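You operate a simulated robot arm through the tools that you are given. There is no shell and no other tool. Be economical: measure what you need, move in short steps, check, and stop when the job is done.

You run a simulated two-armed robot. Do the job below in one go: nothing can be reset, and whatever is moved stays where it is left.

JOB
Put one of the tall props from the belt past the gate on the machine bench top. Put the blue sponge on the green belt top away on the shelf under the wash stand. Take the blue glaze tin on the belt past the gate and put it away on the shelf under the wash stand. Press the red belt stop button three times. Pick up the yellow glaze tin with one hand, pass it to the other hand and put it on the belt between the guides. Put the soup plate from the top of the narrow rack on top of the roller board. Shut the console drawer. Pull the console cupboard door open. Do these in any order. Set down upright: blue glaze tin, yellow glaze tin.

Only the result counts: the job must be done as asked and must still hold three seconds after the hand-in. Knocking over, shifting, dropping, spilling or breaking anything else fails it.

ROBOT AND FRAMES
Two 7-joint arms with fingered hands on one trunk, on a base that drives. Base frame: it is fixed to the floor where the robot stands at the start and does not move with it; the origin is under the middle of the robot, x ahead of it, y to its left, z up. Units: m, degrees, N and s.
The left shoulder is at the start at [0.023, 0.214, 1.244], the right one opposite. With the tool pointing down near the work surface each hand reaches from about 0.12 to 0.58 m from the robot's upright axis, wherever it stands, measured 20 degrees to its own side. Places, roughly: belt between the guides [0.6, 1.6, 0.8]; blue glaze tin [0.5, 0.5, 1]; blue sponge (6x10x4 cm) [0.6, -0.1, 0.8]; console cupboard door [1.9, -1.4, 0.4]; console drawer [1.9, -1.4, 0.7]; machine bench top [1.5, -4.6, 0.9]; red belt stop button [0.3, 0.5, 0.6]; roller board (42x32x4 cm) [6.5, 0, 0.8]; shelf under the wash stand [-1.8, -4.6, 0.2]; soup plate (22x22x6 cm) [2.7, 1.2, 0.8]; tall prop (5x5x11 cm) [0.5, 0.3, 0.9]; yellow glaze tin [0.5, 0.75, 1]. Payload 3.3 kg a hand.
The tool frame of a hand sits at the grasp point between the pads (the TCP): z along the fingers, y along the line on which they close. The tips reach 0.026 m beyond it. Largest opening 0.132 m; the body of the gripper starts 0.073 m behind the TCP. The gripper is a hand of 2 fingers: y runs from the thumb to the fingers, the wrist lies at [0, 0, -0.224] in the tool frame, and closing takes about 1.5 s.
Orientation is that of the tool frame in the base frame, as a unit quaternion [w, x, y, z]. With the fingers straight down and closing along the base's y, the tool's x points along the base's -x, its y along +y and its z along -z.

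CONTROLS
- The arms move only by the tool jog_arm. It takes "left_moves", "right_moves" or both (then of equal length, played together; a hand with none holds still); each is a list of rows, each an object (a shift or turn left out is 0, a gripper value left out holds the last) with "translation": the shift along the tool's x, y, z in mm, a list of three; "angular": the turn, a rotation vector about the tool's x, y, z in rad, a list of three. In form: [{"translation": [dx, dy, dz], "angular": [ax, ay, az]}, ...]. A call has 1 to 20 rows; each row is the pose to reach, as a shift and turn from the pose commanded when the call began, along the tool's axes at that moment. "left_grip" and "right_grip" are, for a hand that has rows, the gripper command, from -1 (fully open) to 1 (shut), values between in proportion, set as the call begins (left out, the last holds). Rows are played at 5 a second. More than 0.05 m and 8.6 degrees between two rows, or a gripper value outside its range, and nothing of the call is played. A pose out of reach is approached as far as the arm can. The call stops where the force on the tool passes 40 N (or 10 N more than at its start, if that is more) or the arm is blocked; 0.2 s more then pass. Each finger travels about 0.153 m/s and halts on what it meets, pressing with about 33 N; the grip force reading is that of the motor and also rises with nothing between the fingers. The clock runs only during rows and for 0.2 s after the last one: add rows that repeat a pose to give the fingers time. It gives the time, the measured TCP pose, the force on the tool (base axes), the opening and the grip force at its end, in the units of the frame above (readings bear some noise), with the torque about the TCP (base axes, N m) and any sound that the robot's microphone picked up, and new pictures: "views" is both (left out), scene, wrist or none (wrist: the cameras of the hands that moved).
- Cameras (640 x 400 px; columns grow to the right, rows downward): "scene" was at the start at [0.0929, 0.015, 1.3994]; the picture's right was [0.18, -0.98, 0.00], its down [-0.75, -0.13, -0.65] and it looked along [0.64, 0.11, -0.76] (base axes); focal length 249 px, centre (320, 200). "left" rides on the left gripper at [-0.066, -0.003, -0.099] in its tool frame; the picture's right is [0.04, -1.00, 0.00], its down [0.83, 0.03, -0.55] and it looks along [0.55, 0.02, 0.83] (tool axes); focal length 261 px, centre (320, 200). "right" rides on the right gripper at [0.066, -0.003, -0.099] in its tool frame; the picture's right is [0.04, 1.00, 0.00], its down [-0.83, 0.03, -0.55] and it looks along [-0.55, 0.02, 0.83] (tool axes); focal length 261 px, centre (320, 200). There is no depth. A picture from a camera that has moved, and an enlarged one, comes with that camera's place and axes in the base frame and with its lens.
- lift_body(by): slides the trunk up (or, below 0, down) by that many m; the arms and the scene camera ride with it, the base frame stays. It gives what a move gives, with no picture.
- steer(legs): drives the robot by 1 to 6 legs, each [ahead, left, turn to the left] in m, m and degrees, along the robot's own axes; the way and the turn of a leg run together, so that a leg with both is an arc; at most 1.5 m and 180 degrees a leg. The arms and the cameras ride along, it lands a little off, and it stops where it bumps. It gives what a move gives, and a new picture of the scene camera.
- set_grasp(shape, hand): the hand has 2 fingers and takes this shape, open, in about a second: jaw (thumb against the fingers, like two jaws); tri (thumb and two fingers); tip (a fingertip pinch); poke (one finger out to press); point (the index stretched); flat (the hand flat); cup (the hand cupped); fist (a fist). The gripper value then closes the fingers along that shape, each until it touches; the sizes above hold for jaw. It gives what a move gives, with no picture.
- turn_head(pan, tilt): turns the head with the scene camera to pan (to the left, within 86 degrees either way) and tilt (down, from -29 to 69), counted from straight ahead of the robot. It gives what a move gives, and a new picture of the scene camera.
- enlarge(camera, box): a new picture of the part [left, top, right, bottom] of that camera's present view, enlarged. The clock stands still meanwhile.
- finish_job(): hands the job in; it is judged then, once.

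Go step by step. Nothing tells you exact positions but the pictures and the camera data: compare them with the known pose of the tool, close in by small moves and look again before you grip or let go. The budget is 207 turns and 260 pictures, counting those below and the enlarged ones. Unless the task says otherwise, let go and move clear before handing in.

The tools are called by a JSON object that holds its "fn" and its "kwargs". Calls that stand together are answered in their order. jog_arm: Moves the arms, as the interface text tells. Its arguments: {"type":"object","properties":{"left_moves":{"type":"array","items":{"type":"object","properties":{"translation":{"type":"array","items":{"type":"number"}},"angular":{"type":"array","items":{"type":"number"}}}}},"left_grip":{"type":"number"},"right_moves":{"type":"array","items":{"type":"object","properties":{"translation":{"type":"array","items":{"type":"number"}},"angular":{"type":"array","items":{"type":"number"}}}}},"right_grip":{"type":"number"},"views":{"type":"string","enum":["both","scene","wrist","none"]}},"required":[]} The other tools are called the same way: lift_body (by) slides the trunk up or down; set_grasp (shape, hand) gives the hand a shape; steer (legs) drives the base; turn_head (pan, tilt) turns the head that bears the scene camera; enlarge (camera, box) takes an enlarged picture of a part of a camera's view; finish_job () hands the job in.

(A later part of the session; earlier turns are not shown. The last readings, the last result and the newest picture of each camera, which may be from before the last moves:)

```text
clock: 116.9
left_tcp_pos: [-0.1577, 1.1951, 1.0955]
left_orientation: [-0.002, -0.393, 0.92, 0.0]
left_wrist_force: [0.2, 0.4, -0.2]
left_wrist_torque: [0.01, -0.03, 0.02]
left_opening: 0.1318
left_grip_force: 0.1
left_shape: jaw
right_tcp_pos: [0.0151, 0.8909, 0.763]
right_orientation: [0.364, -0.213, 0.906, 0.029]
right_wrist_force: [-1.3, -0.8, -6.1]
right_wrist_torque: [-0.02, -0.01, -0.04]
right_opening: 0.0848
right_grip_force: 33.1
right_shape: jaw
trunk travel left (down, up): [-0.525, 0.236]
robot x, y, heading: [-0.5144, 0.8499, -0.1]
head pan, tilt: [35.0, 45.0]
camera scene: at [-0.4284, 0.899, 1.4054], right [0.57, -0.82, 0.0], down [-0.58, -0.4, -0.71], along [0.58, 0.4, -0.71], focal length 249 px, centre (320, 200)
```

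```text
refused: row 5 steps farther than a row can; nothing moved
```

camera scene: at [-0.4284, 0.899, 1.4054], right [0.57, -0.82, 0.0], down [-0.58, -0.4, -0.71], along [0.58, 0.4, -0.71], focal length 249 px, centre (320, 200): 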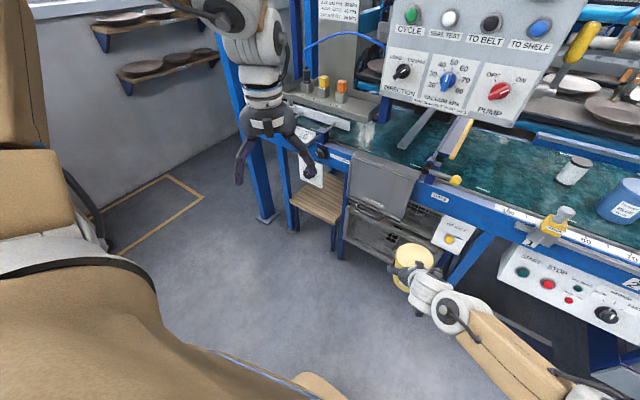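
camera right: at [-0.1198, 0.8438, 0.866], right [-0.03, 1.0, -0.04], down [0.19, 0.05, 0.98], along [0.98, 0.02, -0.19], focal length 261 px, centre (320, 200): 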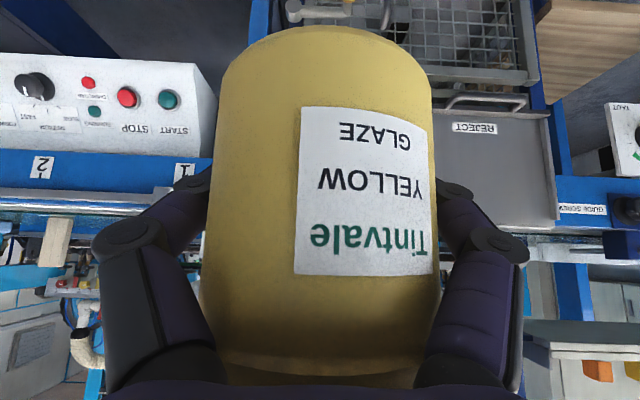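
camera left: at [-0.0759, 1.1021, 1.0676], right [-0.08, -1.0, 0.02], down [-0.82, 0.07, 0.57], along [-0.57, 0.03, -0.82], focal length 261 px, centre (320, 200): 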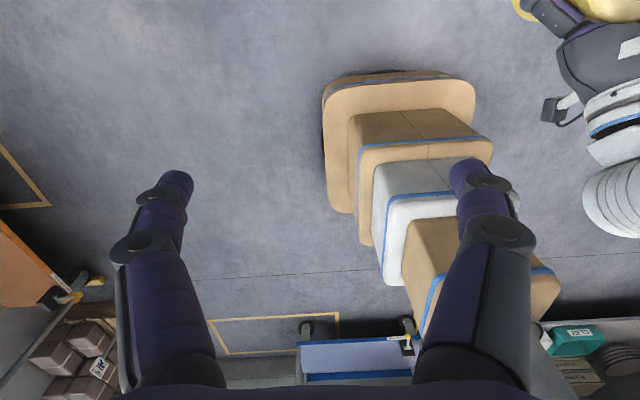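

{"fn": "jog_arm", "kwargs": {"left_moves": [{"translation": [10, 10, 5], "angular": [0, 0, 0.147]}, {"translation": [20, 20, 10], "angular": [0, 0, 0.294]}, {"translation": [30, 30, 15], "angular": [0, 0, 0.441]}, {"translation": [40, 42, 20], "angular": [0, 0, 0.588]}, {"translation": [48, 50, 25], "angular": [0, 0, 0.735]}, {"translation": [48, 50, 25], "angular": [0, 0, 0.8]}], "views": "none"}}

{"fn": "jog_arm", "kwargs": {"left_moves": [{"translation": [0, -40, 0]}, {"translation": [0, -80, 0]}, {"translation": [0, -120, 0]}, {"translation": [0, -160, 0]}, {"translation": [0, -200, 0]}, {"translation": [0, -240, 0]}], "views": "scene"}}

```text
clock: 118.3
left_tcp_pos: [-0.229, 1.1946, 1.0698]
left_orientation: [0.0, -0.002, 1.0, 0.0]
left_wrist_force: [0.2, 0.8, -0.3]
left_wrist_torque: [-0.03, 0.0, -0.01]
left_opening: 0.1319
left_grip_force: 0.0
left_shape: jaw
right_tcp_pos: [0.0151, 0.8909, 0.7634]
right_orientation: [0.364, -0.213, 0.906, 0.029]
right_wrist_force: [-0.2, -0.2, -7.0]
right_wrist_torque: [-0.04, -0.04, -0.01]
right_opening: 0.0847
right_grip_force: 33.7
right_shape: jaw
trunk travel left (down, up): [-0.525, 0.236]
robot x, y, heading: [-0.5134, 0.8499, -0.2]
head pan, tilt: [35.0, 45.0]
```

```text
clock: 119.7
left_tcp_pos: [-0.2356, 1.0595, 1.0743]
left_orientation: [-0.001, -0.003, 1.0, -0.001]
left_wrist_force: [0.5, 0.2, 0.4]
left_wrist_torque: [-0.01, 0.0, 0.01]
left_opening: 0.1321
left_grip_force: 0.1
left_shape: jaw
left hand out of reach, approached as far as the arm can: row 4, 5, 6
right_tcp_pos: [0.0142, 0.89, 0.7634]
right_orientation: [0.363, -0.214, 0.906, 0.029]
right_wrist_force: [-0.4, -0.2, -6.7]
right_wrist_torque: [-0.02, -0.02, 0.02]
right_opening: 0.0849
right_grip_force: 32.9
right_shape: jaw
trunk travel left (down, up): [-0.525, 0.236]
robot x, y, heading: [-0.5133, 0.8469, -0.3]
head pan, tilt: [35.0, 45.0]
camera scene: at [-0.4291, 0.8992, 1.4054], right [0.57, -0.82, 0.0], down [-0.58, -0.4, -0.71], along [0.58, 0.4, -0.71], focal length 249 px, centre (320, 200)
```

scene: 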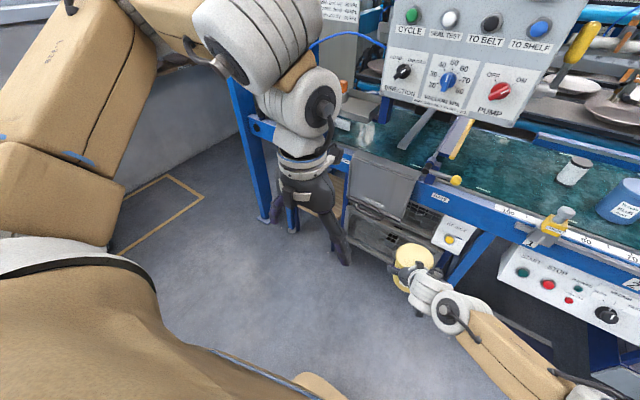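

Better idea: hands pointing toward each other in front of the chest, both at 45° – right at low grip, left at high grip. I'll reorient the right (yaw +50°) and tilt the left forward first.

{"fn": "jog_arm", "kwargs": {"right_moves": [{"translation": [-2, -16, -20], "angular": [-0.077, -0.013, -0.051]}, {"translation": [-4, -32, -40], "angular": [-0.154, -0.026, -0.102]}, {"translation": [-6, -49, -60], "angular": [-0.23, -0.039, -0.154]}, {"translation": [-8, -65, -79], "angular": [-0.307, -0.052, -0.205]}, {"translation": [-10, -81, -98], "angular": [-0.384, -0.065, -0.256]}, {"translation": [-10, -81, -98], "angular": [-0.384, -0.065, -0.256]}], "left_moves": [{"translation": [-20, 18, 10], "angular": [0, -0.131, 0]}, {"translation": [-40, 36, 20], "angular": [0, -0.262, 0]}, {"translation": [-60, 54, 30], "angular": [0, -0.393, 0]}, {"translation": [-80, 72, 40], "angular": [0, -0.524, 0]}, {"translation": [-100, 90, 50], "angular": [0, -0.654, 0]}, {"translation": [-120, 100, 60], "angular": [0, -0.785, 0]}]}}

```text
clock: 121.1
left_tcp_pos: [-0.1131, 1.1616, 1.0108]
left_orientation: [0.382, -0.003, 0.924, 0.001]
left_wrist_force: [0.4, -0.4, 0.3]
left_wrist_torque: [-0.01, 0.02, 0.02]
left_opening: 0.1318
left_grip_force: 0.2
left_shape: jaw
left hand out of reach, approached as far as the arm can: row 3, 4, 5
right_tcp_pos: [-0.0088, 0.8025, 0.8493]
right_orientation: [0.344, -0.394, 0.837, 0.163]
right_wrist_force: [0.8, 0.4, -7.1]
right_wrist_torque: [-0.04, 0.0, 0.01]
right_opening: 0.0846
right_grip_force: 32.5
right_shape: jaw
trunk travel left (down, up): [-0.525, 0.236]
robot x, y, heading: [-0.5139, 0.8495, -0.3]
head pan, tilt: [35.0, 45.0]
camera scene: at [-0.4279, 0.9003, 1.4053], right [0.57, -0.82, 0.0], down [-0.58, -0.4, -0.71], along [0.58, 0.4, -0.71], focal length 249 px, centre (320, 200)
camera right: at [-0.0823, 0.7134, 0.8723], right [-0.79, 0.62, -0.03], down [0.1, 0.17, 0.98], along [0.61, 0.77, -0.2], focal length 261 px, centre (320, 200)
camera left: at [-0.1364, 1.1581, 1.1274], right [-0.02, -1.0, -0.03], down [-0.98, 0.03, -0.2], along [0.2, 0.02, -0.98], focal length 261 px, centre (320, 200)
```

scene: 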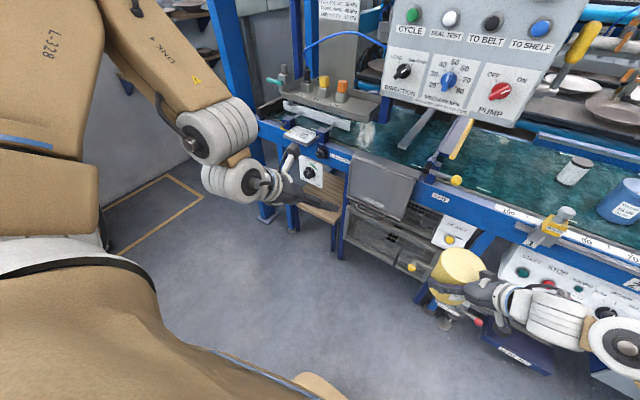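
right: 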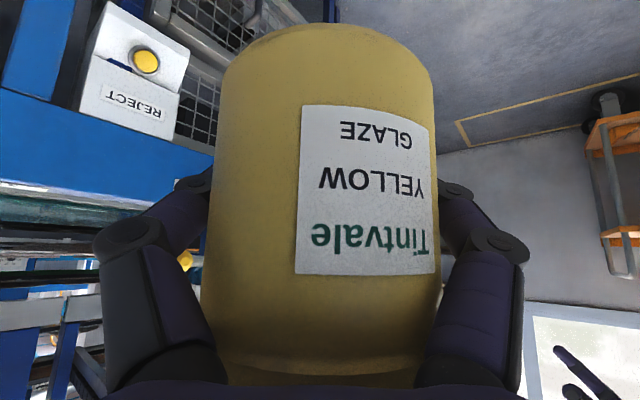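
left: 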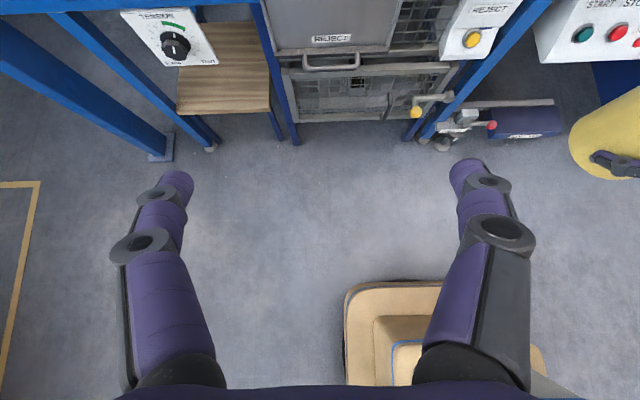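

Opposed hands avoid finger clashes best: right from the right (yaw +90°), left from the left. I'll swing the right further round to about (-0.06, 0.98, 0.85).

{"fn": "jog_arm", "kwargs": {"right_moves": [{"translation": [-12, 25, 12], "angular": [-0.082, 0, -0.083]}, {"translation": [-23, 49, 23], "angular": [-0.164, 0, -0.166]}, {"translation": [-35, 74, 35], "angular": [-0.246, 0, -0.249]}, {"translation": [-47, 98, 47], "angular": [-0.327, 0, -0.331]}, {"translation": [-58, 123, 58], "angular": [-0.409, 0, -0.414]}, {"translation": [-70, 147, 70], "angular": [-0.491, 0, -0.497]}], "views": "scene"}}

```text
clock: 122.5
left_tcp_pos: [-0.1141, 1.1619, 1.0106]
left_orientation: [0.382, -0.003, 0.924, 0.001]
left_wrist_force: [-1.3, -0.1, -0.4]
left_wrist_torque: [0.0, 0.0, 0.01]
left_opening: 0.1321
left_grip_force: 0.1
left_shape: jaw
right_tcp_pos: [-0.0402, 0.9573, 0.8538]
right_orientation: [0.278, -0.648, 0.66, 0.259]
right_wrist_force: [1.9, 0.1, -6.5]
right_wrist_torque: [-0.02, 0.0, 0.02]
right_opening: 0.0854
right_grip_force: 32.8
right_shape: jaw
trunk travel left (down, up): [-0.525, 0.236]
robot x, y, heading: [-0.5115, 0.85, -0.0]
head pan, tilt: [35.0, 45.0]
camera scene: at [-0.4288, 0.9001, 1.4054], right [0.57, -0.82, 0.0], down [-0.58, -0.4, -0.71], along [0.58, 0.4, -0.71], focal length 249 px, centre (320, 200)
```

scene: 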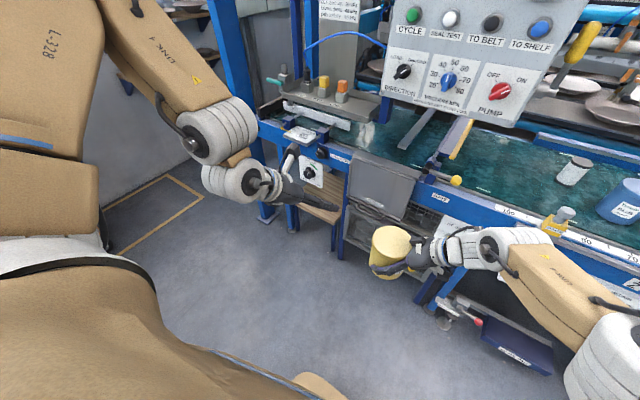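

The right arm swings round well. Now yaw the left hand to point right (−90°), in place.

{"fn": "jog_arm", "kwargs": {"left_moves": [{"angular": [0.093, 0, 0.093]}, {"angular": [0.185, 0, 0.185]}, {"angular": [0.278, 0, 0.278]}, {"angular": [0.37, 0, 0.37]}, {"angular": [0.463, 0, 0.463]}, {"angular": [0.555, 0, 0.555]}, {"angular": [0.648, 0, 0.648]}, {"angular": [0.74, 0, 0.74]}, {"angular": [0.833, 0, 0.833]}, {"angular": [0.925, 0, 0.925]}, {"angular": [1.018, 0, 1.018]}, {"angular": [1.11, 0, 1.11]}]}}

```text
clock: 125.1
left_tcp_pos: [-0.0933, 1.1784, 1.014]
left_orientation: [0.27, 0.651, 0.654, -0.274]
left_wrist_force: [-1.1, -0.3, -0.6]
left_wrist_torque: [0.01, 0.03, 0.02]
left_opening: 0.132
left_grip_force: 0.1
left_shape: jaw
left hand out of reach, approached as far as the arm can: row 7, 8, 9, 10, 11, 12
right_tcp_pos: [-0.0478, 0.955, 0.8425]
right_orientation: [0.27, -0.648, 0.662, 0.263]
right_wrist_force: [-0.2, -0.5, -6.9]
right_wrist_torque: [0.03, 0.01, -0.02]
right_opening: 0.0854
right_grip_force: 32.8
right_shape: jaw
trunk travel left (down, up): [-0.525, 0.236]
robot x, y, heading: [-0.5124, 0.8504, -0.2]
head pan, tilt: [35.0, 45.0]
camera scene: at [-0.4281, 0.8991, 1.4053], right [0.57, -0.82, 0.0], down [-0.58, -0.4, -0.71], along [0.58, 0.4, -0.71], focal length 249 px, centre (320, 200)
camera left: at [-0.0948, 1.2015, 1.131], right [-1.0, 0.02, -0.02], down [0.03, 0.98, -0.2], along [0.02, -0.2, -0.98], focal length 261 px, centre (320, 200)
```

scene: 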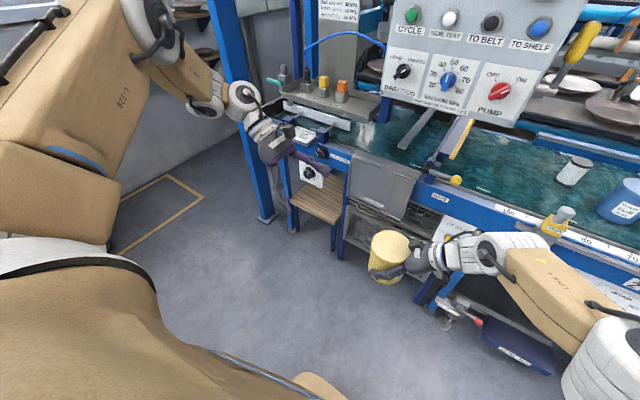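
left: 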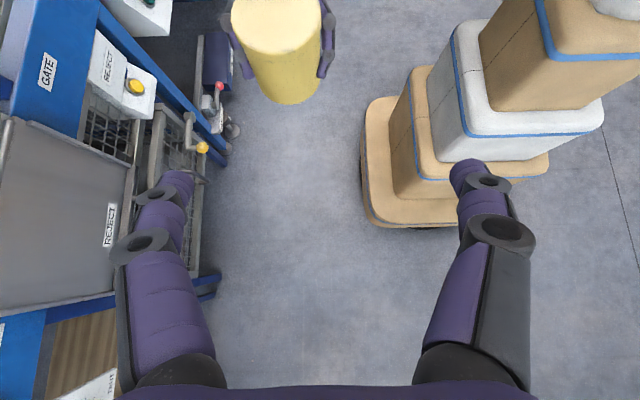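

Now both hands face each other, with the tin at about (-0.05, 0.968) and lid at z≈0.905. Bring the left to a pre-grasp point.

{"fn": "jog_arm", "kwargs": {"left_moves": [{"translation": [-20, 14, 37]}, {"translation": [-40, 29, 75]}, {"translation": [-61, 43, 113]}, {"translation": [-61, 43, 113]}]}}

```text
clock: 126.1
left_tcp_pos: [-0.0437, 1.1411, 1.0052]
left_orientation: [0.271, 0.65, 0.656, -0.271]
left_wrist_force: [0.7, 0.0, 0.5]
left_wrist_torque: [0.02, 0.02, -0.01]
left_opening: 0.1322
left_grip_force: 0.1
left_shape: jaw
left hand out of reach, approached as far as the arm can: row 1, 2, 3, 4
right_tcp_pos: [-0.0472, 0.9555, 0.8449]
right_orientation: [0.271, -0.647, 0.663, 0.261]
right_wrist_force: [0.2, 0.6, -7.2]
right_wrist_torque: [0.02, -0.02, 0.03]
right_opening: 0.085
right_grip_force: 33.1
right_shape: jaw
trunk travel left (down, up): [-0.525, 0.236]
robot x, y, heading: [-0.5117, 0.8521, -0.2]
head pan, tilt: [35.0, 45.0]
camera scene: at [-0.4285, 0.8992, 1.4054], right [0.57, -0.82, 0.0], down [-0.58, -0.4, -0.71], along [0.58, 0.4, -0.71], focal length 249 px, centre (320, 200)
camera left: at [-0.0459, 1.1629, 1.1211], right [-1.0, 0.02, -0.03], down [0.03, 0.98, -0.2], along [0.02, -0.2, -0.98], focal length 261 px, centre (320, 200)
```

scene: 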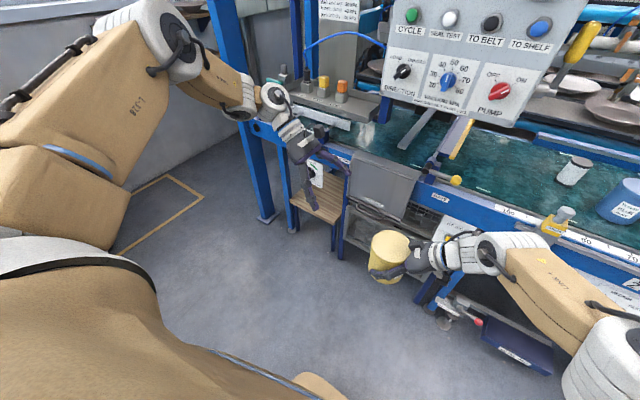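
left: 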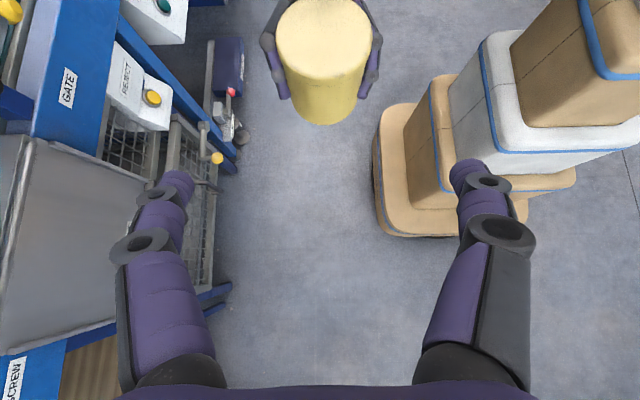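

The left hand is at its inward limit but well aligned over the tin's line; I'll bring the tin to it with the right arm, along the left hand's approach line.

{"fn": "jog_arm", "kwargs": {"right_moves": [{"translation": [-22, 1, 22]}, {"translation": [-43, 2, 43]}, {"translation": [-80, 2, 43]}, {"translation": [-115, 2, 43]}]}}

{"fn": "enlarge", "kwargs": {"camera": "left", "box": [0, 0, 640, 400]}}

```text
clock: 127.3
left_tcp_pos: [-0.0442, 1.139, 1.0053]
left_orientation: [0.271, 0.65, 0.656, -0.272]
left_wrist_force: [0.0, 0.8, -0.3]
left_wrist_torque: [0.0, 0.02, 0.0]
left_opening: 0.132
left_grip_force: 0.0
left_shape: jaw
right_tcp_pos: [-0.0499, 1.0069, 0.8912]
right_orientation: [0.272, -0.636, 0.675, 0.256]
right_wrist_force: [0.6, 0.4, -6.5]
right_wrist_torque: [0.01, 0.0, -0.02]
right_opening: 0.0849
right_grip_force: 32.7
right_shape: jaw
right hand out of reach, approached as far as the arm can: row 1, 2, 3, 4
trunk travel left (down, up): [-0.525, 0.236]
robot x, y, heading: [-0.5106, 0.8526, -0.1]
head pan, tilt: [35.0, 45.0]
stopped in row 4 (right hand): the arm was blocked; the commanded pose is now the measured one
camera scene: at [-0.428, 0.8988, 1.4053], right [0.57, -0.82, 0.0], down [-0.58, -0.4, -0.71], along [0.58, 0.4, -0.71], focal length 249 px, centre (320, 200)
camera right: at [-0.0545, 0.8927, 0.9173], right [-1.0, 0.03, -0.03], down [-0.02, 0.22, 0.98], along [0.04, 0.97, -0.22], focal length 261 px, centre (320, 200)
```

scene: 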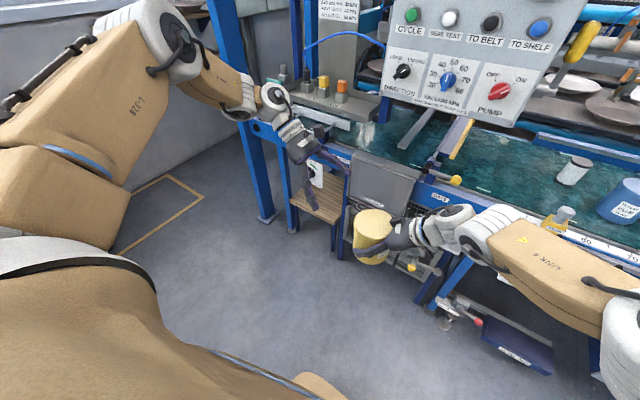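
right: 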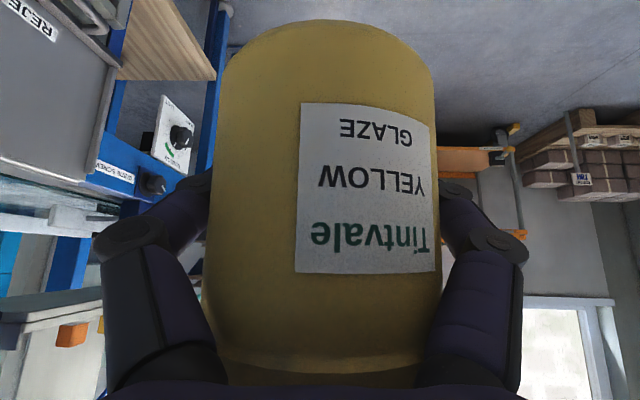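

```text
1.00 times, centred on (320, 200) of left (not enlarged: the box is as wide or as high as the picture)
camera zoom: at [-0.0455, 1.1627, 1.1212], right [-1.0, 0.02, -0.02], down [0.03, 0.98, -0.2], along [0.02, -0.2, -0.98], focal length 261 px, centre (320, 200)
```

zoom: 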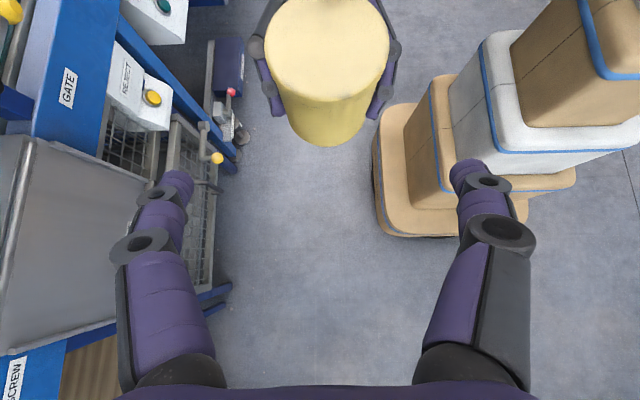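

Both are at joint limits with 12 cm between them. The left elbow needs to drop the way the right's did when stretched out. I'll back the tin away and extend the left forward at 45°, yaw −30°.

{"fn": "jog_arm", "kwargs": {"right_moves": [{"translation": [36, -6, -20]}, {"translation": [71, -12, -40]}, {"translation": [106, -18, -60]}, {"translation": [141, -24, -80]}], "left_moves": [{"translation": [0, 10, 0], "angular": [-0.093, -0.001, -0.092]}, {"translation": [0, 20, 0], "angular": [-0.186, -0.002, -0.184]}, {"translation": [0, 30, 0], "angular": [-0.279, -0.003, -0.276]}, {"translation": [0, 40, 0], "angular": [-0.372, -0.004, -0.368]}], "views": "none"}}

{"fn": "jog_arm", "kwargs": {"left_moves": [{"translation": [0, 15, 10], "angular": [-0.093, 0, -0.092]}, {"translation": [-5, 30, 25], "angular": [-0.186, 0, -0.184]}, {"translation": [-5, 40, 45], "angular": [-0.279, 0, -0.276]}, {"translation": [0, 50, 70], "angular": [-0.372, 0, -0.368]}, {"translation": [5, 60, 100], "angular": [-0.372, 0, -0.368]}]}}

```text
clock: 128.3
left_tcp_pos: [-0.0034, 1.1411, 1.0046]
left_orientation: [0.333, 0.457, 0.802, -0.191]
left_wrist_force: [-0.1, -0.3, 0.1]
left_wrist_torque: [0.0, 0.01, 0.05]
left_opening: 0.1322
left_grip_force: 0.0
left_shape: jaw
right_tcp_pos: [-0.0376, 0.8527, 0.853]
right_orientation: [0.271, -0.638, 0.673, 0.257]
right_wrist_force: [-0.7, -0.4, -6.9]
right_wrist_torque: [0.02, 0.0, 0.01]
right_opening: 0.0847
right_grip_force: 32.9
right_shape: jaw
trunk travel left (down, up): [-0.525, 0.236]
robot x, y, heading: [-0.5147, 0.8507, 0.1]
head pan, tilt: [35.0, 45.0]
```

```text
clock: 129.5
left_tcp_pos: [0.0581, 1.1257, 0.9611]
left_orientation: [0.371, 0.235, 0.893, -0.1]
left_wrist_force: [0.1, 0.6, -0.6]
left_wrist_torque: [0.04, 0.0, 0.01]
left_opening: 0.132
left_grip_force: 0.2
left_shape: jaw
left hand out of reach, approached as far as the arm can: row 4, 5
right_tcp_pos: [-0.0382, 0.8538, 0.8529]
right_orientation: [0.27, -0.638, 0.673, 0.257]
right_wrist_force: [-0.2, -0.1, -6.9]
right_wrist_torque: [0.05, -0.01, 0.0]
right_opening: 0.0847
right_grip_force: 33.0
right_shape: jaw
trunk travel left (down, up): [-0.525, 0.236]
robot x, y, heading: [-0.5099, 0.8523, -0.0]
head pan, tilt: [35.0, 45.0]
camera scene: at [-0.4285, 0.899, 1.4054], right [0.57, -0.82, 0.0], down [-0.58, -0.4, -0.71], along [0.58, 0.4, -0.71], focal length 249 px, centre (320, 200)
camera left: at [0.037, 1.1339, 1.0776], right [-0.52, -0.85, -0.03], down [-0.83, 0.51, -0.2], along [0.19, -0.08, -0.98], focal length 261 px, centre (320, 200)
```

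scene: 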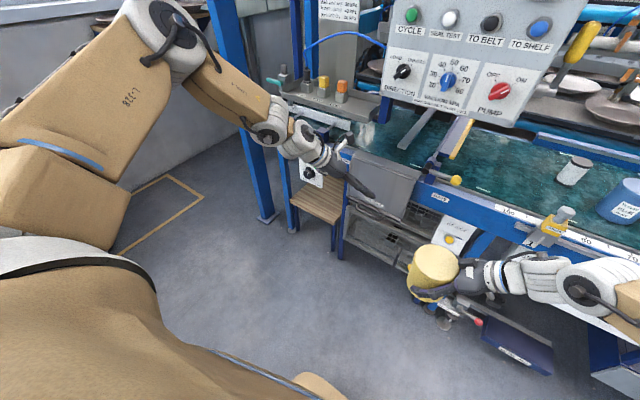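
left: 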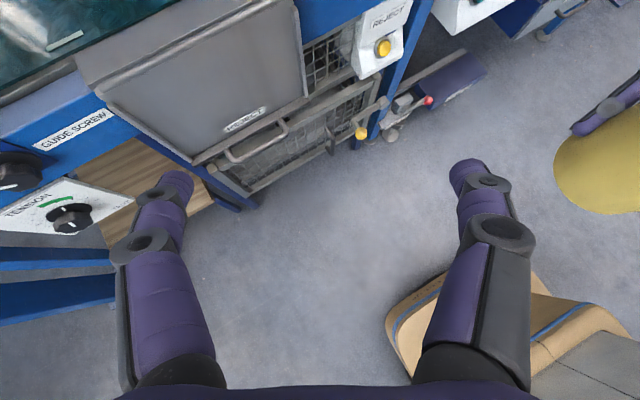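

Try lowering the left hand to drop its elbow, then swing inward.

{"fn": "jog_arm", "kwargs": {"left_moves": [{"translation": [37, -5, 25]}, {"translation": [75, -10, 50]}, {"translation": [112, -15, 74]}, {"translation": [150, -20, 99]}, {"translation": [187, -25, 124]}], "views": "none"}}

{"fn": "jog_arm", "kwargs": {"left_moves": [{"translation": [-14, -35, 14]}, {"translation": [-28, -70, 28]}, {"translation": [-42, -104, 42]}, {"translation": [-56, -139, 56]}], "views": "scene"}}

```text
clock: 130.7
left_tcp_pos: [-0.0263, 1.1584, 0.9099]
left_orientation: [0.372, 0.235, 0.892, -0.1]
left_wrist_force: [-0.1, -0.3, -0.7]
left_wrist_torque: [0.03, 0.02, -0.01]
left_opening: 0.1317
left_grip_force: 0.0
left_shape: jaw
left hand out of reach, approached as far as the arm can: row 1, 2, 3, 4, 5
right_tcp_pos: [-0.0381, 0.8544, 0.8521]
right_orientation: [0.271, -0.638, 0.673, 0.257]
right_wrist_force: [-0.3, -0.4, -6.8]
right_wrist_torque: [0.03, -0.03, 0.0]
right_opening: 0.0847
right_grip_force: 33.3
right_shape: jaw
trunk travel left (down, up): [-0.525, 0.236]
robot x, y, heading: [-0.5137, 0.848, 0.1]
head pan, tilt: [35.0, 45.0]
```

```text
clock: 131.7
left_tcp_pos: [-0.0421, 1.0346, 0.9568]
left_orientation: [0.371, 0.236, 0.893, -0.1]
left_wrist_force: [-0.6, 0.0, 0.2]
left_wrist_torque: [0.0, 0.03, -0.01]
left_opening: 0.1318
left_grip_force: 0.0
left_shape: jaw
left hand out of reach, approached as far as the arm can: row 1, 2, 3, 4
right_tcp_pos: [-0.0375, 0.8536, 0.8532]
right_orientation: [0.271, -0.638, 0.673, 0.257]
right_wrist_force: [-0.8, 0.3, -6.7]
right_wrist_torque: [-0.01, -0.01, 0.02]
right_opening: 0.085
right_grip_force: 33.3
right_shape: jaw
trunk travel left (down, up): [-0.525, 0.236]
robot x, y, heading: [-0.51, 0.8488, -0.1]
head pan, tilt: [35.0, 45.0]
camera scene: at [-0.4285, 0.8989, 1.4054], right [0.57, -0.82, 0.0], down [-0.58, -0.4, -0.71], along [0.58, 0.4, -0.71], focal length 249 px, centre (320, 200)
```

scene: 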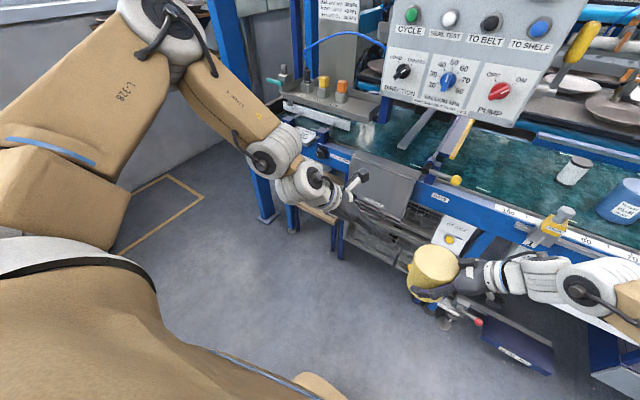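

The left now crosses in fine at yaw −30°. To keep fingers clear of the right palm, I'll yaw the right to about 115° and the left to about −55°.

{"fn": "jog_arm", "kwargs": {"right_moves": [{"angular": [-0.1, 0, -0.105]}, {"angular": [-0.2, 0, -0.21]}, {"angular": [-0.302, 0, -0.314]}, {"angular": [-0.302, 0, -0.314]}], "left_moves": [{"translation": [0, 17, -14], "angular": [0.1, 0, 0.1]}, {"translation": [0, 34, -28], "angular": [0.2, 0, 0.2]}, {"translation": [0, 52, -42], "angular": [0.31, 0, 0.307]}, {"translation": [0, 52, -42], "angular": [0.31, 0, 0.307]}], "views": "none"}}

```text
refused: row 3 steps farther than a row can; nothing moved
```

{"fn": "jog_arm", "kwargs": {"right_moves": [{"angular": [-0.075, 0, -0.078]}, {"angular": [-0.15, 0, -0.157]}, {"angular": [-0.225, 0, -0.235]}, {"angular": [-0.302, 0, -0.314]}], "left_moves": [{"translation": [0, 13, -10], "angular": [0.077, 0, 0.077]}, {"translation": [0, 26, -20], "angular": [0.155, 0, 0.154]}, {"translation": [0, 39, -30], "angular": [0.232, 0, 0.23]}, {"translation": [0, 52, -42], "angular": [0.31, 0, 0.307]}], "views": "none"}}

```text
clock: 132.7
left_tcp_pos: [-0.0384, 1.0926, 0.9888]
left_orientation: [0.34, 0.425, 0.819, -0.18]
left_wrist_force: [-0.7, 0.4, 0.0]
left_wrist_torque: [-0.02, -0.01, 0.03]
left_opening: 0.1322
left_grip_force: 0.1
left_shape: jaw
right_tcp_pos: [-0.0421, 0.8535, 0.8577]
right_orientation: [-0.218, 0.754, -0.54, -0.304]
right_wrist_force: [0.1, -0.6, -6.8]
right_wrist_torque: [0.05, -0.04, -0.02]
right_opening: 0.0846
right_grip_force: 32.6
right_shape: jaw
right hand out of reach, approached as far as the arm can: row 4
trunk travel left (down, up): [-0.525, 0.236]
robot x, y, heading: [-0.5116, 0.8465, -0.2]
head pan, tilt: [35.0, 45.0]
```

Both reached. Now bring the tin 10 cm left and the left hand to its pre-grasp point.

{"fn": "jog_arm", "kwargs": {"right_moves": [{"translation": [-23, -11, 22]}, {"translation": [-46, -22, 44]}, {"translation": [-68, -32, 66]}, {"translation": [-68, -32, 66]}], "left_moves": [{"translation": [-5, -27, 10]}, {"translation": [-10, -54, 20]}, {"translation": [-14, -80, 31]}, {"translation": [-14, -80, 31]}]}}

```text
clock: 133.7
left_tcp_pos: [-0.089, 1.0211, 0.9772]
left_orientation: [0.341, 0.423, 0.82, -0.178]
left_wrist_force: [0.3, -0.1, 0.4]
left_wrist_torque: [-0.01, 0.04, 0.01]
left_opening: 0.1319
left_grip_force: 0.0
left_shape: jaw
right_tcp_pos: [-0.0608, 0.9262, 0.8671]
right_orientation: [-0.216, 0.749, -0.55, -0.299]
right_wrist_force: [-0.2, 0.0, -7.2]
right_wrist_torque: [0.04, 0.01, 0.0]
right_opening: 0.0851
right_grip_force: 33.2
right_shape: jaw
right hand out of reach, approached as far as the arm can: row 1, 2, 3, 4
trunk travel left (down, up): [-0.525, 0.236]
robot x, y, heading: [-0.5135, 0.8529, 0.1]
head pan, tilt: [35.0, 45.0]
camera scene: at [-0.4285, 0.8996, 1.4054], right [0.57, -0.82, 0.0], down [-0.58, -0.4, -0.71], along [0.58, 0.4, -0.71], focal length 249 px, centre (320, 200)
camera right: at [-0.0246, 0.818, 0.8944], right [-0.94, -0.33, -0.02], down [-0.1, 0.2, 0.97], along [-0.32, 0.92, -0.23], focal length 261 px, centre (320, 200)
camera left: at [-0.1035, 1.0387, 1.0936], right [-0.83, -0.55, -0.03], down [-0.54, 0.82, -0.2], along [0.13, -0.16, -0.98], focal length 261 px, centre (320, 200)
```

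scene: 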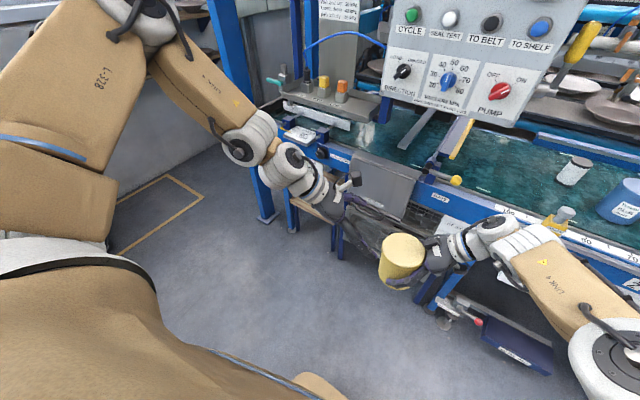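
right: 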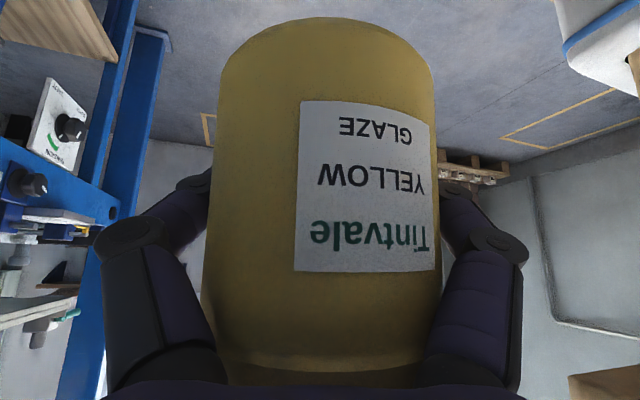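
left: 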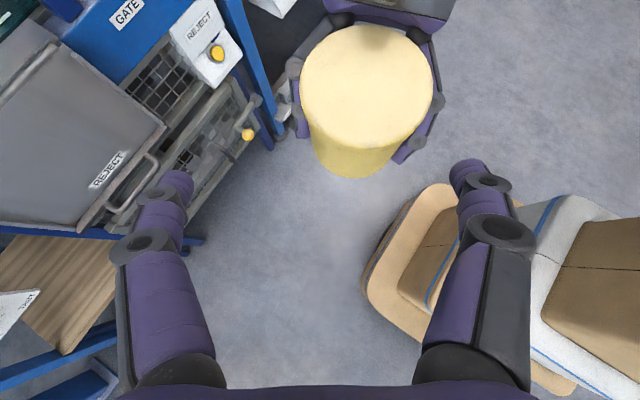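

The lid is centred near (-0.064, 0.927), top z≈0.932. I'll bring the left fingers around the top 25 mm of the tin only, clear of the right fingers.

{"fn": "jog_arm", "kwargs": {"left_moves": [{"translation": [-11, -17, 15]}, {"translation": [-22, -33, 30]}, {"translation": [-22, -33, 50]}, {"translation": [-22, -33, 70]}]}}

```text
clock: 134.7
left_tcp_pos: [-0.0842, 0.9729, 0.9683]
left_orientation: [0.341, 0.424, 0.82, -0.178]
left_wrist_force: [0.3, -0.1, -0.6]
left_wrist_torque: [0.0, -0.01, 0.0]
left_opening: 0.132
left_grip_force: 0.1
left_shape: jaw
left hand out of reach, approached as far as the arm can: row 3, 4
right_tcp_pos: [-0.0587, 0.928, 0.8708]
right_orientation: [-0.219, 0.75, -0.548, -0.299]
right_wrist_force: [0.3, 0.0, -7.1]
right_wrist_torque: [0.03, -0.03, 0.0]
right_opening: 0.0848
right_grip_force: 33.4
right_shape: jaw
trunk travel left (down, up): [-0.525, 0.236]
robot x, y, heading: [-0.5151, 0.8539, 0.1]
head pan, tilt: [35.0, 45.0]
camera scene: at [-0.4283, 0.8991, 1.4054], right [0.57, -0.82, 0.0], down [-0.58, -0.4, -0.71], along [0.58, 0.4, -0.71], focal length 249 px, centre (320, 200)
camera left: at [-0.0993, 0.9895, 1.0848], right [-0.83, -0.55, -0.03], down [-0.54, 0.82, -0.2], along [0.13, -0.16, -0.98], focal length 261 px, centre (320, 200)
```

scene: 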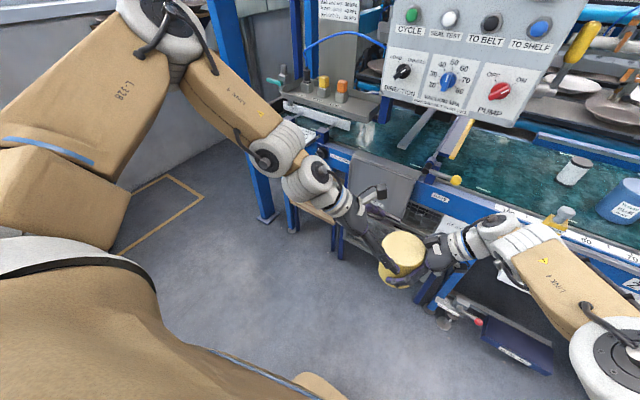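
left: 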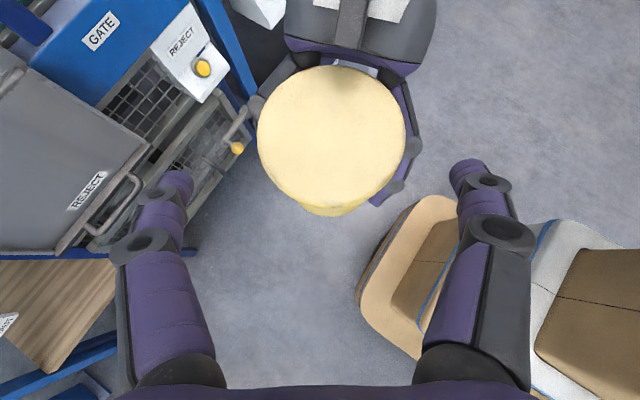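

The left is at its limit; now the right brings the tin up the remaining few centimetres.

{"fn": "jog_arm", "kwargs": {"right_moves": [{"translation": [-18, 1, 0]}, {"translation": [-36, 2, 0]}, {"translation": [-50, 3, 0]}], "views": "none"}}

{"fn": "enlarge", "kwargs": {"camera": "left", "box": [0, 0, 640, 400]}}

```text
clock: 135.5
left_tcp_pos: [-0.0843, 0.9708, 0.9692]
left_orientation: [0.342, 0.423, 0.82, -0.178]
left_wrist_force: [-0.1, -0.3, -0.1]
left_wrist_torque: [-0.03, -0.04, 0.01]
left_opening: 0.1318
left_grip_force: 0.0
left_shape: jaw
right_tcp_pos: [-0.0799, 0.9732, 0.9092]
right_orientation: [-0.218, 0.755, -0.539, -0.303]
right_wrist_force: [-0.4, 0.0, -6.6]
right_wrist_torque: [0.05, -0.03, -0.02]
right_opening: 0.085
right_grip_force: 32.7
right_shape: jaw
trunk travel left (down, up): [-0.525, 0.236]
robot x, y, heading: [-0.5104, 0.8539, -0.3]
head pan, tilt: [35.0, 45.0]
```

```text
1.00 times, centred on (320, 200) of left (not enlarged: the box is as wide or as high as the picture)
camera zoom: at [-0.0993, 0.9898, 1.0849], right [-0.83, -0.55, -0.03], down [-0.54, 0.82, -0.2], along [0.13, -0.16, -0.98], focal length 261 px, centre (320, 200)
```

zoom: 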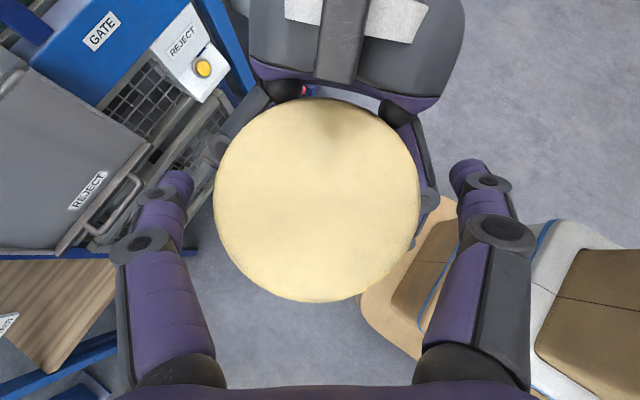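

The lid is perfectly centred at the left TCP depth. I'll back the tin 10 mm from the left palm for finger clearance, then close the left hand.

{"fn": "jog_arm", "kwargs": {"right_moves": [{"translation": [9, -3, -4.5]}, {"translation": [9, -3, -4.5]}], "views": "none"}}

{"fn": "jog_arm", "kwargs": {"left_moves": [{"translation": [0, 0, 0]}, {"translation": [0, 0, 0]}, {"translation": [0, 0, 0]}, {"translation": [0, 0, 0]}, {"translation": [0, 0, 0]}, {"translation": [0, 0, 0]}, {"translation": [0, 0, 0]}, {"translation": [0, 0, 0]}], "left_grip": 1}}

```text
clock: 136.1
left_tcp_pos: [-0.0835, 0.9713, 0.9683]
left_orientation: [0.341, 0.424, 0.82, -0.179]
left_wrist_force: [-0.5, 1.3, 0.0]
left_wrist_torque: [0.01, -0.01, 0.05]
left_opening: 0.1321
left_grip_force: 0.1
left_shape: jaw
right_tcp_pos: [-0.0734, 0.9633, 0.9043]
right_orientation: [-0.218, 0.753, -0.541, -0.303]
right_wrist_force: [0.3, 0.8, -6.7]
right_wrist_torque: [0.0, -0.01, 0.0]
right_opening: 0.0848
right_grip_force: 33.5
right_shape: jaw
trunk travel left (down, up): [-0.525, 0.236]
robot x, y, heading: [-0.5144, 0.8514, -0.2]
head pan, tilt: [35.0, 45.0]
```

```text
clock: 137.9
left_tcp_pos: [-0.0851, 0.9725, 0.9684]
left_orientation: [0.34, 0.424, 0.82, -0.178]
left_wrist_force: [0.0, -0.9, 1.4]
left_wrist_torque: [0.04, 0.01, -0.11]
left_opening: 0.0897
left_grip_force: 33.3
left_shape: jaw
right_tcp_pos: [-0.0736, 0.9635, 0.9046]
right_orientation: [-0.218, 0.753, -0.541, -0.304]
right_wrist_force: [0.6, 0.0, -6.2]
right_wrist_torque: [0.02, 0.03, 0.11]
right_opening: 0.0849
right_grip_force: 33.0
right_shape: jaw
trunk travel left (down, up): [-0.525, 0.236]
robot x, y, heading: [-0.5133, 0.8552, 0.1]
head pan, tilt: [35.0, 45.0]
camera scene: at [-0.4285, 0.8992, 1.4054], right [0.57, -0.82, 0.0], down [-0.58, -0.4, -0.71], along [0.58, 0.4, -0.71], focal length 249 px, centre (320, 200)
camera left: at [-0.0993, 0.9897, 1.0849], right [-0.83, -0.55, -0.03], down [-0.54, 0.82, -0.2], along [0.13, -0.16, -0.98], focal length 261 px, centre (320, 200)
```

scene: 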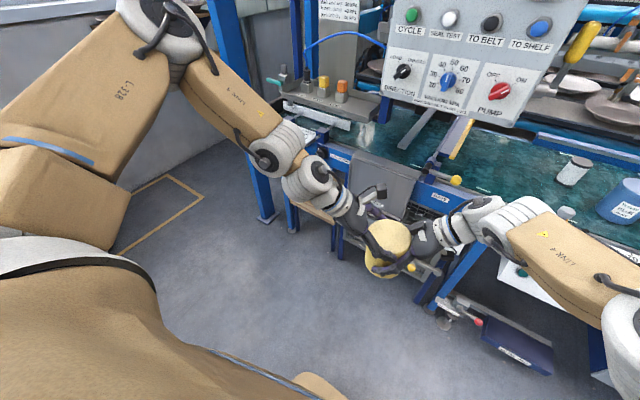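
left: 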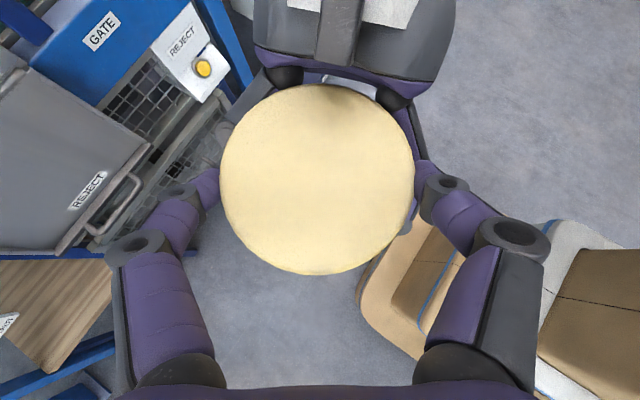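

The left has the lid at 33 N. Now open the right hand, and drop it straight down and away.

{"fn": "jog_arm", "kwargs": {"right_moves": [{"translation": [0, 0, 0]}, {"translation": [0, 0, 0]}, {"translation": [0, 0, 0]}, {"translation": [0, 0, 0]}, {"translation": [0, 0, 0]}], "right_grip": -1}}

```text
clock: 139.1
left_tcp_pos: [-0.0851, 0.9731, 0.9682]
left_orientation: [0.342, 0.423, 0.82, -0.178]
left_wrist_force: [-0.2, 0.2, -0.8]
left_wrist_torque: [0.11, 0.07, -0.03]
left_opening: 0.0898
left_grip_force: 33.0
left_shape: jaw
right_tcp_pos: [-0.073, 0.9627, 0.9043]
right_orientation: [-0.217, 0.754, -0.54, -0.305]
right_wrist_force: [0.2, -0.3, 1.0]
right_wrist_torque: [0.01, 0.04, 0.05]
right_opening: 0.1318
right_grip_force: 0.0
right_shape: jaw
trunk travel left (down, up): [-0.525, 0.236]
robot x, y, heading: [-0.5118, 0.8506, -0.3]
head pan, tilt: [35.0, 45.0]
camera scene: at [-0.4285, 0.8992, 1.4054], right [0.57, -0.82, 0.0], down [-0.58, -0.4, -0.71], along [0.58, 0.4, -0.71], focal length 249 px, centre (320, 200)
camera right: at [-0.0353, 0.8558, 0.9304], right [-0.94, -0.35, -0.03], down [-0.1, 0.19, 0.98], along [-0.33, 0.92, -0.22], focal length 261 px, centre (320, 200)
```

scene: 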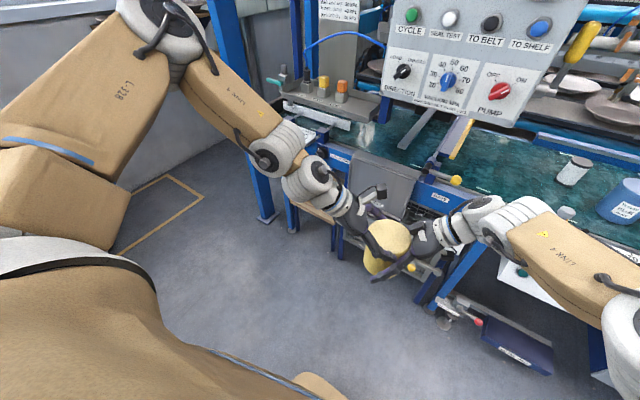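
right: 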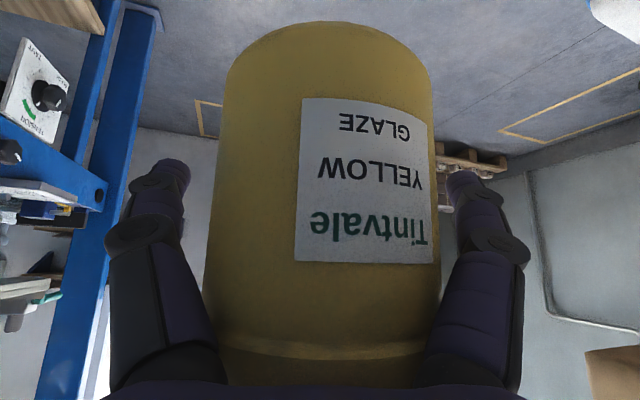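

{"fn": "jog_arm", "kwargs": {"right_moves": [{"translation": [7, 0, 7]}, {"translation": [14, 0, 14]}], "views": "wrist"}}

```text
clock: 139.9
left_tcp_pos: [-0.084, 0.9725, 0.9665]
left_orientation: [0.34, 0.423, 0.821, -0.178]
left_wrist_force: [0.4, -0.1, 0.9]
left_wrist_torque: [0.1, 0.09, 0.01]
left_opening: 0.0896
left_grip_force: 32.6
left_shape: jaw
right_tcp_pos: [-0.0467, 0.9342, 0.8856]
right_orientation: [-0.226, 0.742, -0.561, -0.289]
right_wrist_force: [0.1, -0.2, -0.2]
right_wrist_torque: [0.03, -0.03, -0.04]
right_opening: 0.1322
right_grip_force: 0.0
right_shape: jaw
trunk travel left (down, up): [-0.525, 0.236]
robot x, y, heading: [-0.513, 0.8498, 0.2]
head pan, tilt: [35.0, 45.0]
stopped in row 2 (right hand): the arm was blocked; the commanded pose is now the measured one
camera right: at [-0.0154, 0.8243, 0.9121], right [-0.95, -0.3, -0.04], down [-0.11, 0.21, 0.97], along [-0.28, 0.93, -0.23], focal length 261 px, centre (320, 200)
```

right: 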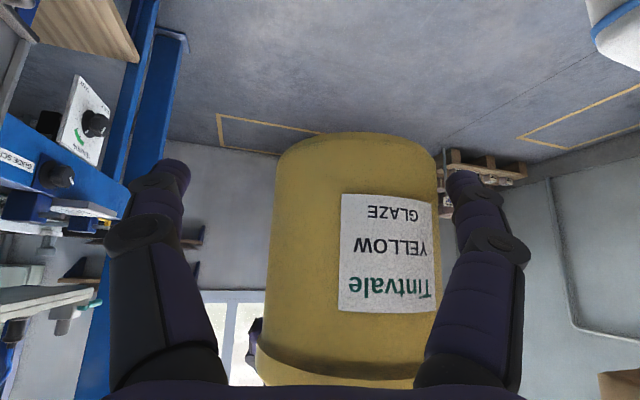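

The tin stays in the left hand. I'll centre the right hand on it and withdraw along its axis.

{"fn": "jog_arm", "kwargs": {"right_moves": [{"translation": [3, 12, -15]}, {"translation": [6, 15, -40]}, {"translation": [10, 15, -80]}, {"translation": [10, 0, -120]}]}}

```text
clock: 140.9
left_tcp_pos: [-0.0834, 0.9733, 0.9675]
left_orientation: [0.342, 0.422, 0.821, -0.178]
left_wrist_force: [-0.2, -1.7, -0.8]
left_wrist_torque: [0.05, 0.1, -0.01]
left_opening: 0.0898
left_grip_force: 33.2
left_shape: jaw
right_tcp_pos: [-0.0247, 0.8528, 0.9656]
right_orientation: [-0.224, 0.745, -0.556, -0.292]
right_wrist_force: [-0.9, 0.2, 0.6]
right_wrist_torque: [-0.02, 0.0, -0.04]
right_opening: 0.1319
right_grip_force: 0.1
right_shape: jaw
trunk travel left (down, up): [-0.525, 0.236]
robot x, y, heading: [-0.5134, 0.8529, -0.2]
head pan, tilt: [35.0, 45.0]
camera scene: at [-0.4284, 0.8996, 1.4053], right [0.57, -0.82, 0.0], down [-0.58, -0.4, -0.71], along [0.58, 0.4, -0.71], focal length 249 px, centre (320, 200)
camera right: at [0.0079, 0.7438, 0.9917], right [-0.95, -0.31, -0.04], down [-0.11, 0.21, 0.97], along [-0.29, 0.93, -0.23], focal length 261 px, centre (320, 200)
```

scene: 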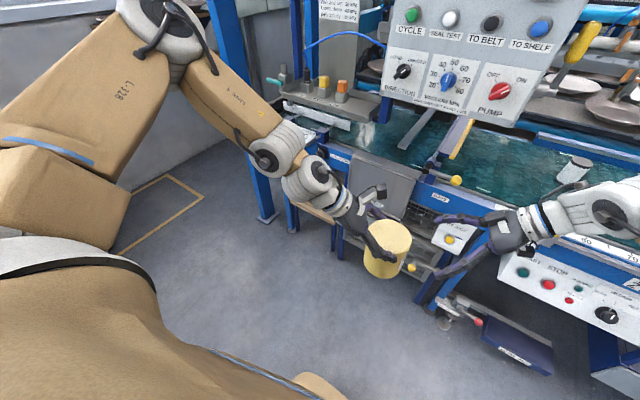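
right: 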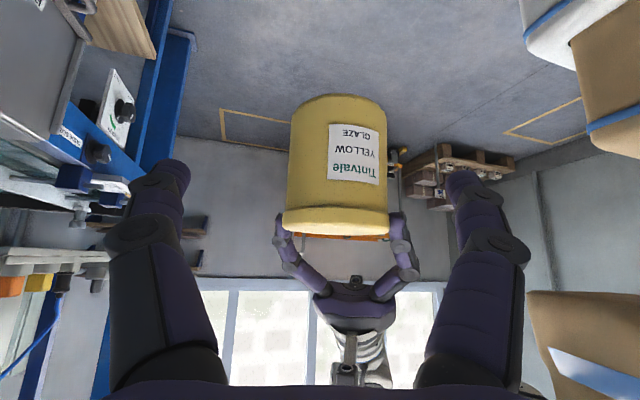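

Handover done: the left hand holds the yellow tin. Next, swing the right hand back to its own side and tuck it low.

{"fn": "jog_arm", "kwargs": {"right_moves": [{"translation": [17, 15, 0], "angular": [0.088, 0, 0.091]}, {"translation": [33, 31, 0], "angular": [0.176, 0, 0.183]}, {"translation": [50, 46, 0], "angular": [0.264, 0, 0.274]}, {"translation": [66, 61, 0], "angular": [0.352, 0, 0.365]}, {"translation": [83, 76, 0], "angular": [0.44, 0, 0.457]}, {"translation": [99, 92, 0], "angular": [0.528, 0, 0.548]}, {"translation": [115, 107, 0], "angular": [0.616, 0, 0.639]}, {"translation": [132, 122, 0], "angular": [0.704, 0, 0.731]}, {"translation": [148, 137, 0], "angular": [0.792, 0, 0.822]}, {"translation": [165, 153, 0], "angular": [0.88, 0, 0.913]}, {"translation": [181, 168, 0], "angular": [0.968, 0, 1.005]}, {"translation": [198, 183, 0], "angular": [1.056, 0, 1.096]}, {"translation": [214, 198, 0], "angular": [1.144, 0, 1.187]}, {"translation": [231, 214, 0], "angular": [1.232, 0, 1.279]}, {"translation": [247, 229, 0], "angular": [1.32, 0, 1.37]}], "views": "none"}}

{"fn": "jog_arm", "kwargs": {"left_moves": [{"translation": [0, 0, 0]}]}}

```text
clock: 144.1
left_tcp_pos: [-0.0849, 0.9717, 0.9687]
left_orientation: [0.341, 0.424, 0.819, -0.179]
left_wrist_force: [-0.3, -0.5, -0.3]
left_wrist_torque: [0.11, 0.08, 0.0]
left_opening: 0.0901
left_grip_force: 33.2
left_shape: jaw
right_tcp_pos: [-0.1941, 0.6165, 0.7929]
right_orientation: [0.38, 0.022, 0.925, -0.014]
right_wrist_force: [0.6, -0.5, -0.4]
right_wrist_torque: [-0.01, 0.01, 0.07]
right_opening: 0.132
right_grip_force: 0.0
right_shape: jaw
trunk travel left (down, up): [-0.525, 0.236]
robot x, y, heading: [-0.5113, 0.8484, -0.2]
head pan, tilt: [35.0, 45.0]
```

```text
clock: 144.5
left_tcp_pos: [-0.085, 0.9727, 0.9686]
left_orientation: [0.341, 0.424, 0.82, -0.178]
left_wrist_force: [0.3, -1.0, -0.1]
left_wrist_torque: [0.04, 0.09, 0.01]
left_opening: 0.0899
left_grip_force: 32.7
left_shape: jaw
right_tcp_pos: [-0.1949, 0.6165, 0.7931]
right_orientation: [0.381, 0.023, 0.924, -0.014]
right_wrist_force: [1.1, -0.8, -0.8]
right_wrist_torque: [0.01, -0.01, -0.03]
right_opening: 0.132
right_grip_force: 0.1
right_shape: jaw
trunk travel left (down, up): [-0.525, 0.236]
robot x, y, heading: [-0.5126, 0.8476, -0.4]
head pan, tilt: [35.0, 45.0]
camera scene: at [-0.4288, 0.8991, 1.4054], right [0.57, -0.82, 0.0], down [-0.58, -0.4, -0.71], along [0.58, 0.4, -0.71], focal length 249 px, centre (320, 200)
camera left: at [-0.0996, 0.9896, 1.0848], right [-0.83, -0.55, -0.03], down [-0.54, 0.82, -0.2], along [0.13, -0.16, -0.98], focal length 261 px, centre (320, 200)
```

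scene: 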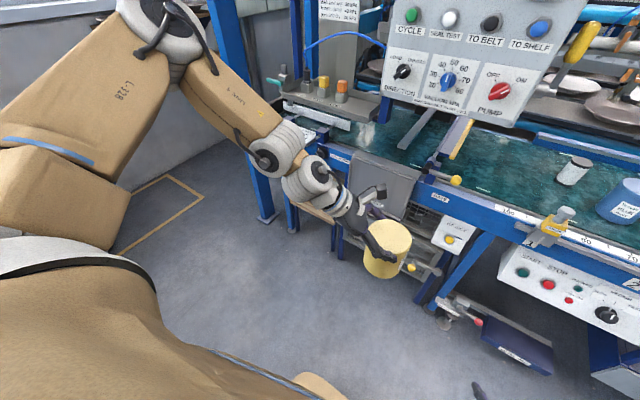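
left: 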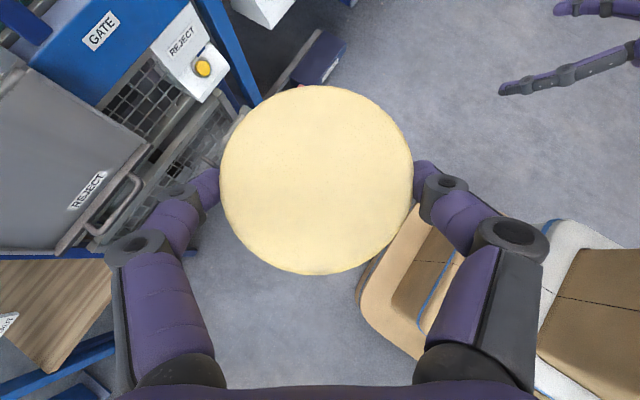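

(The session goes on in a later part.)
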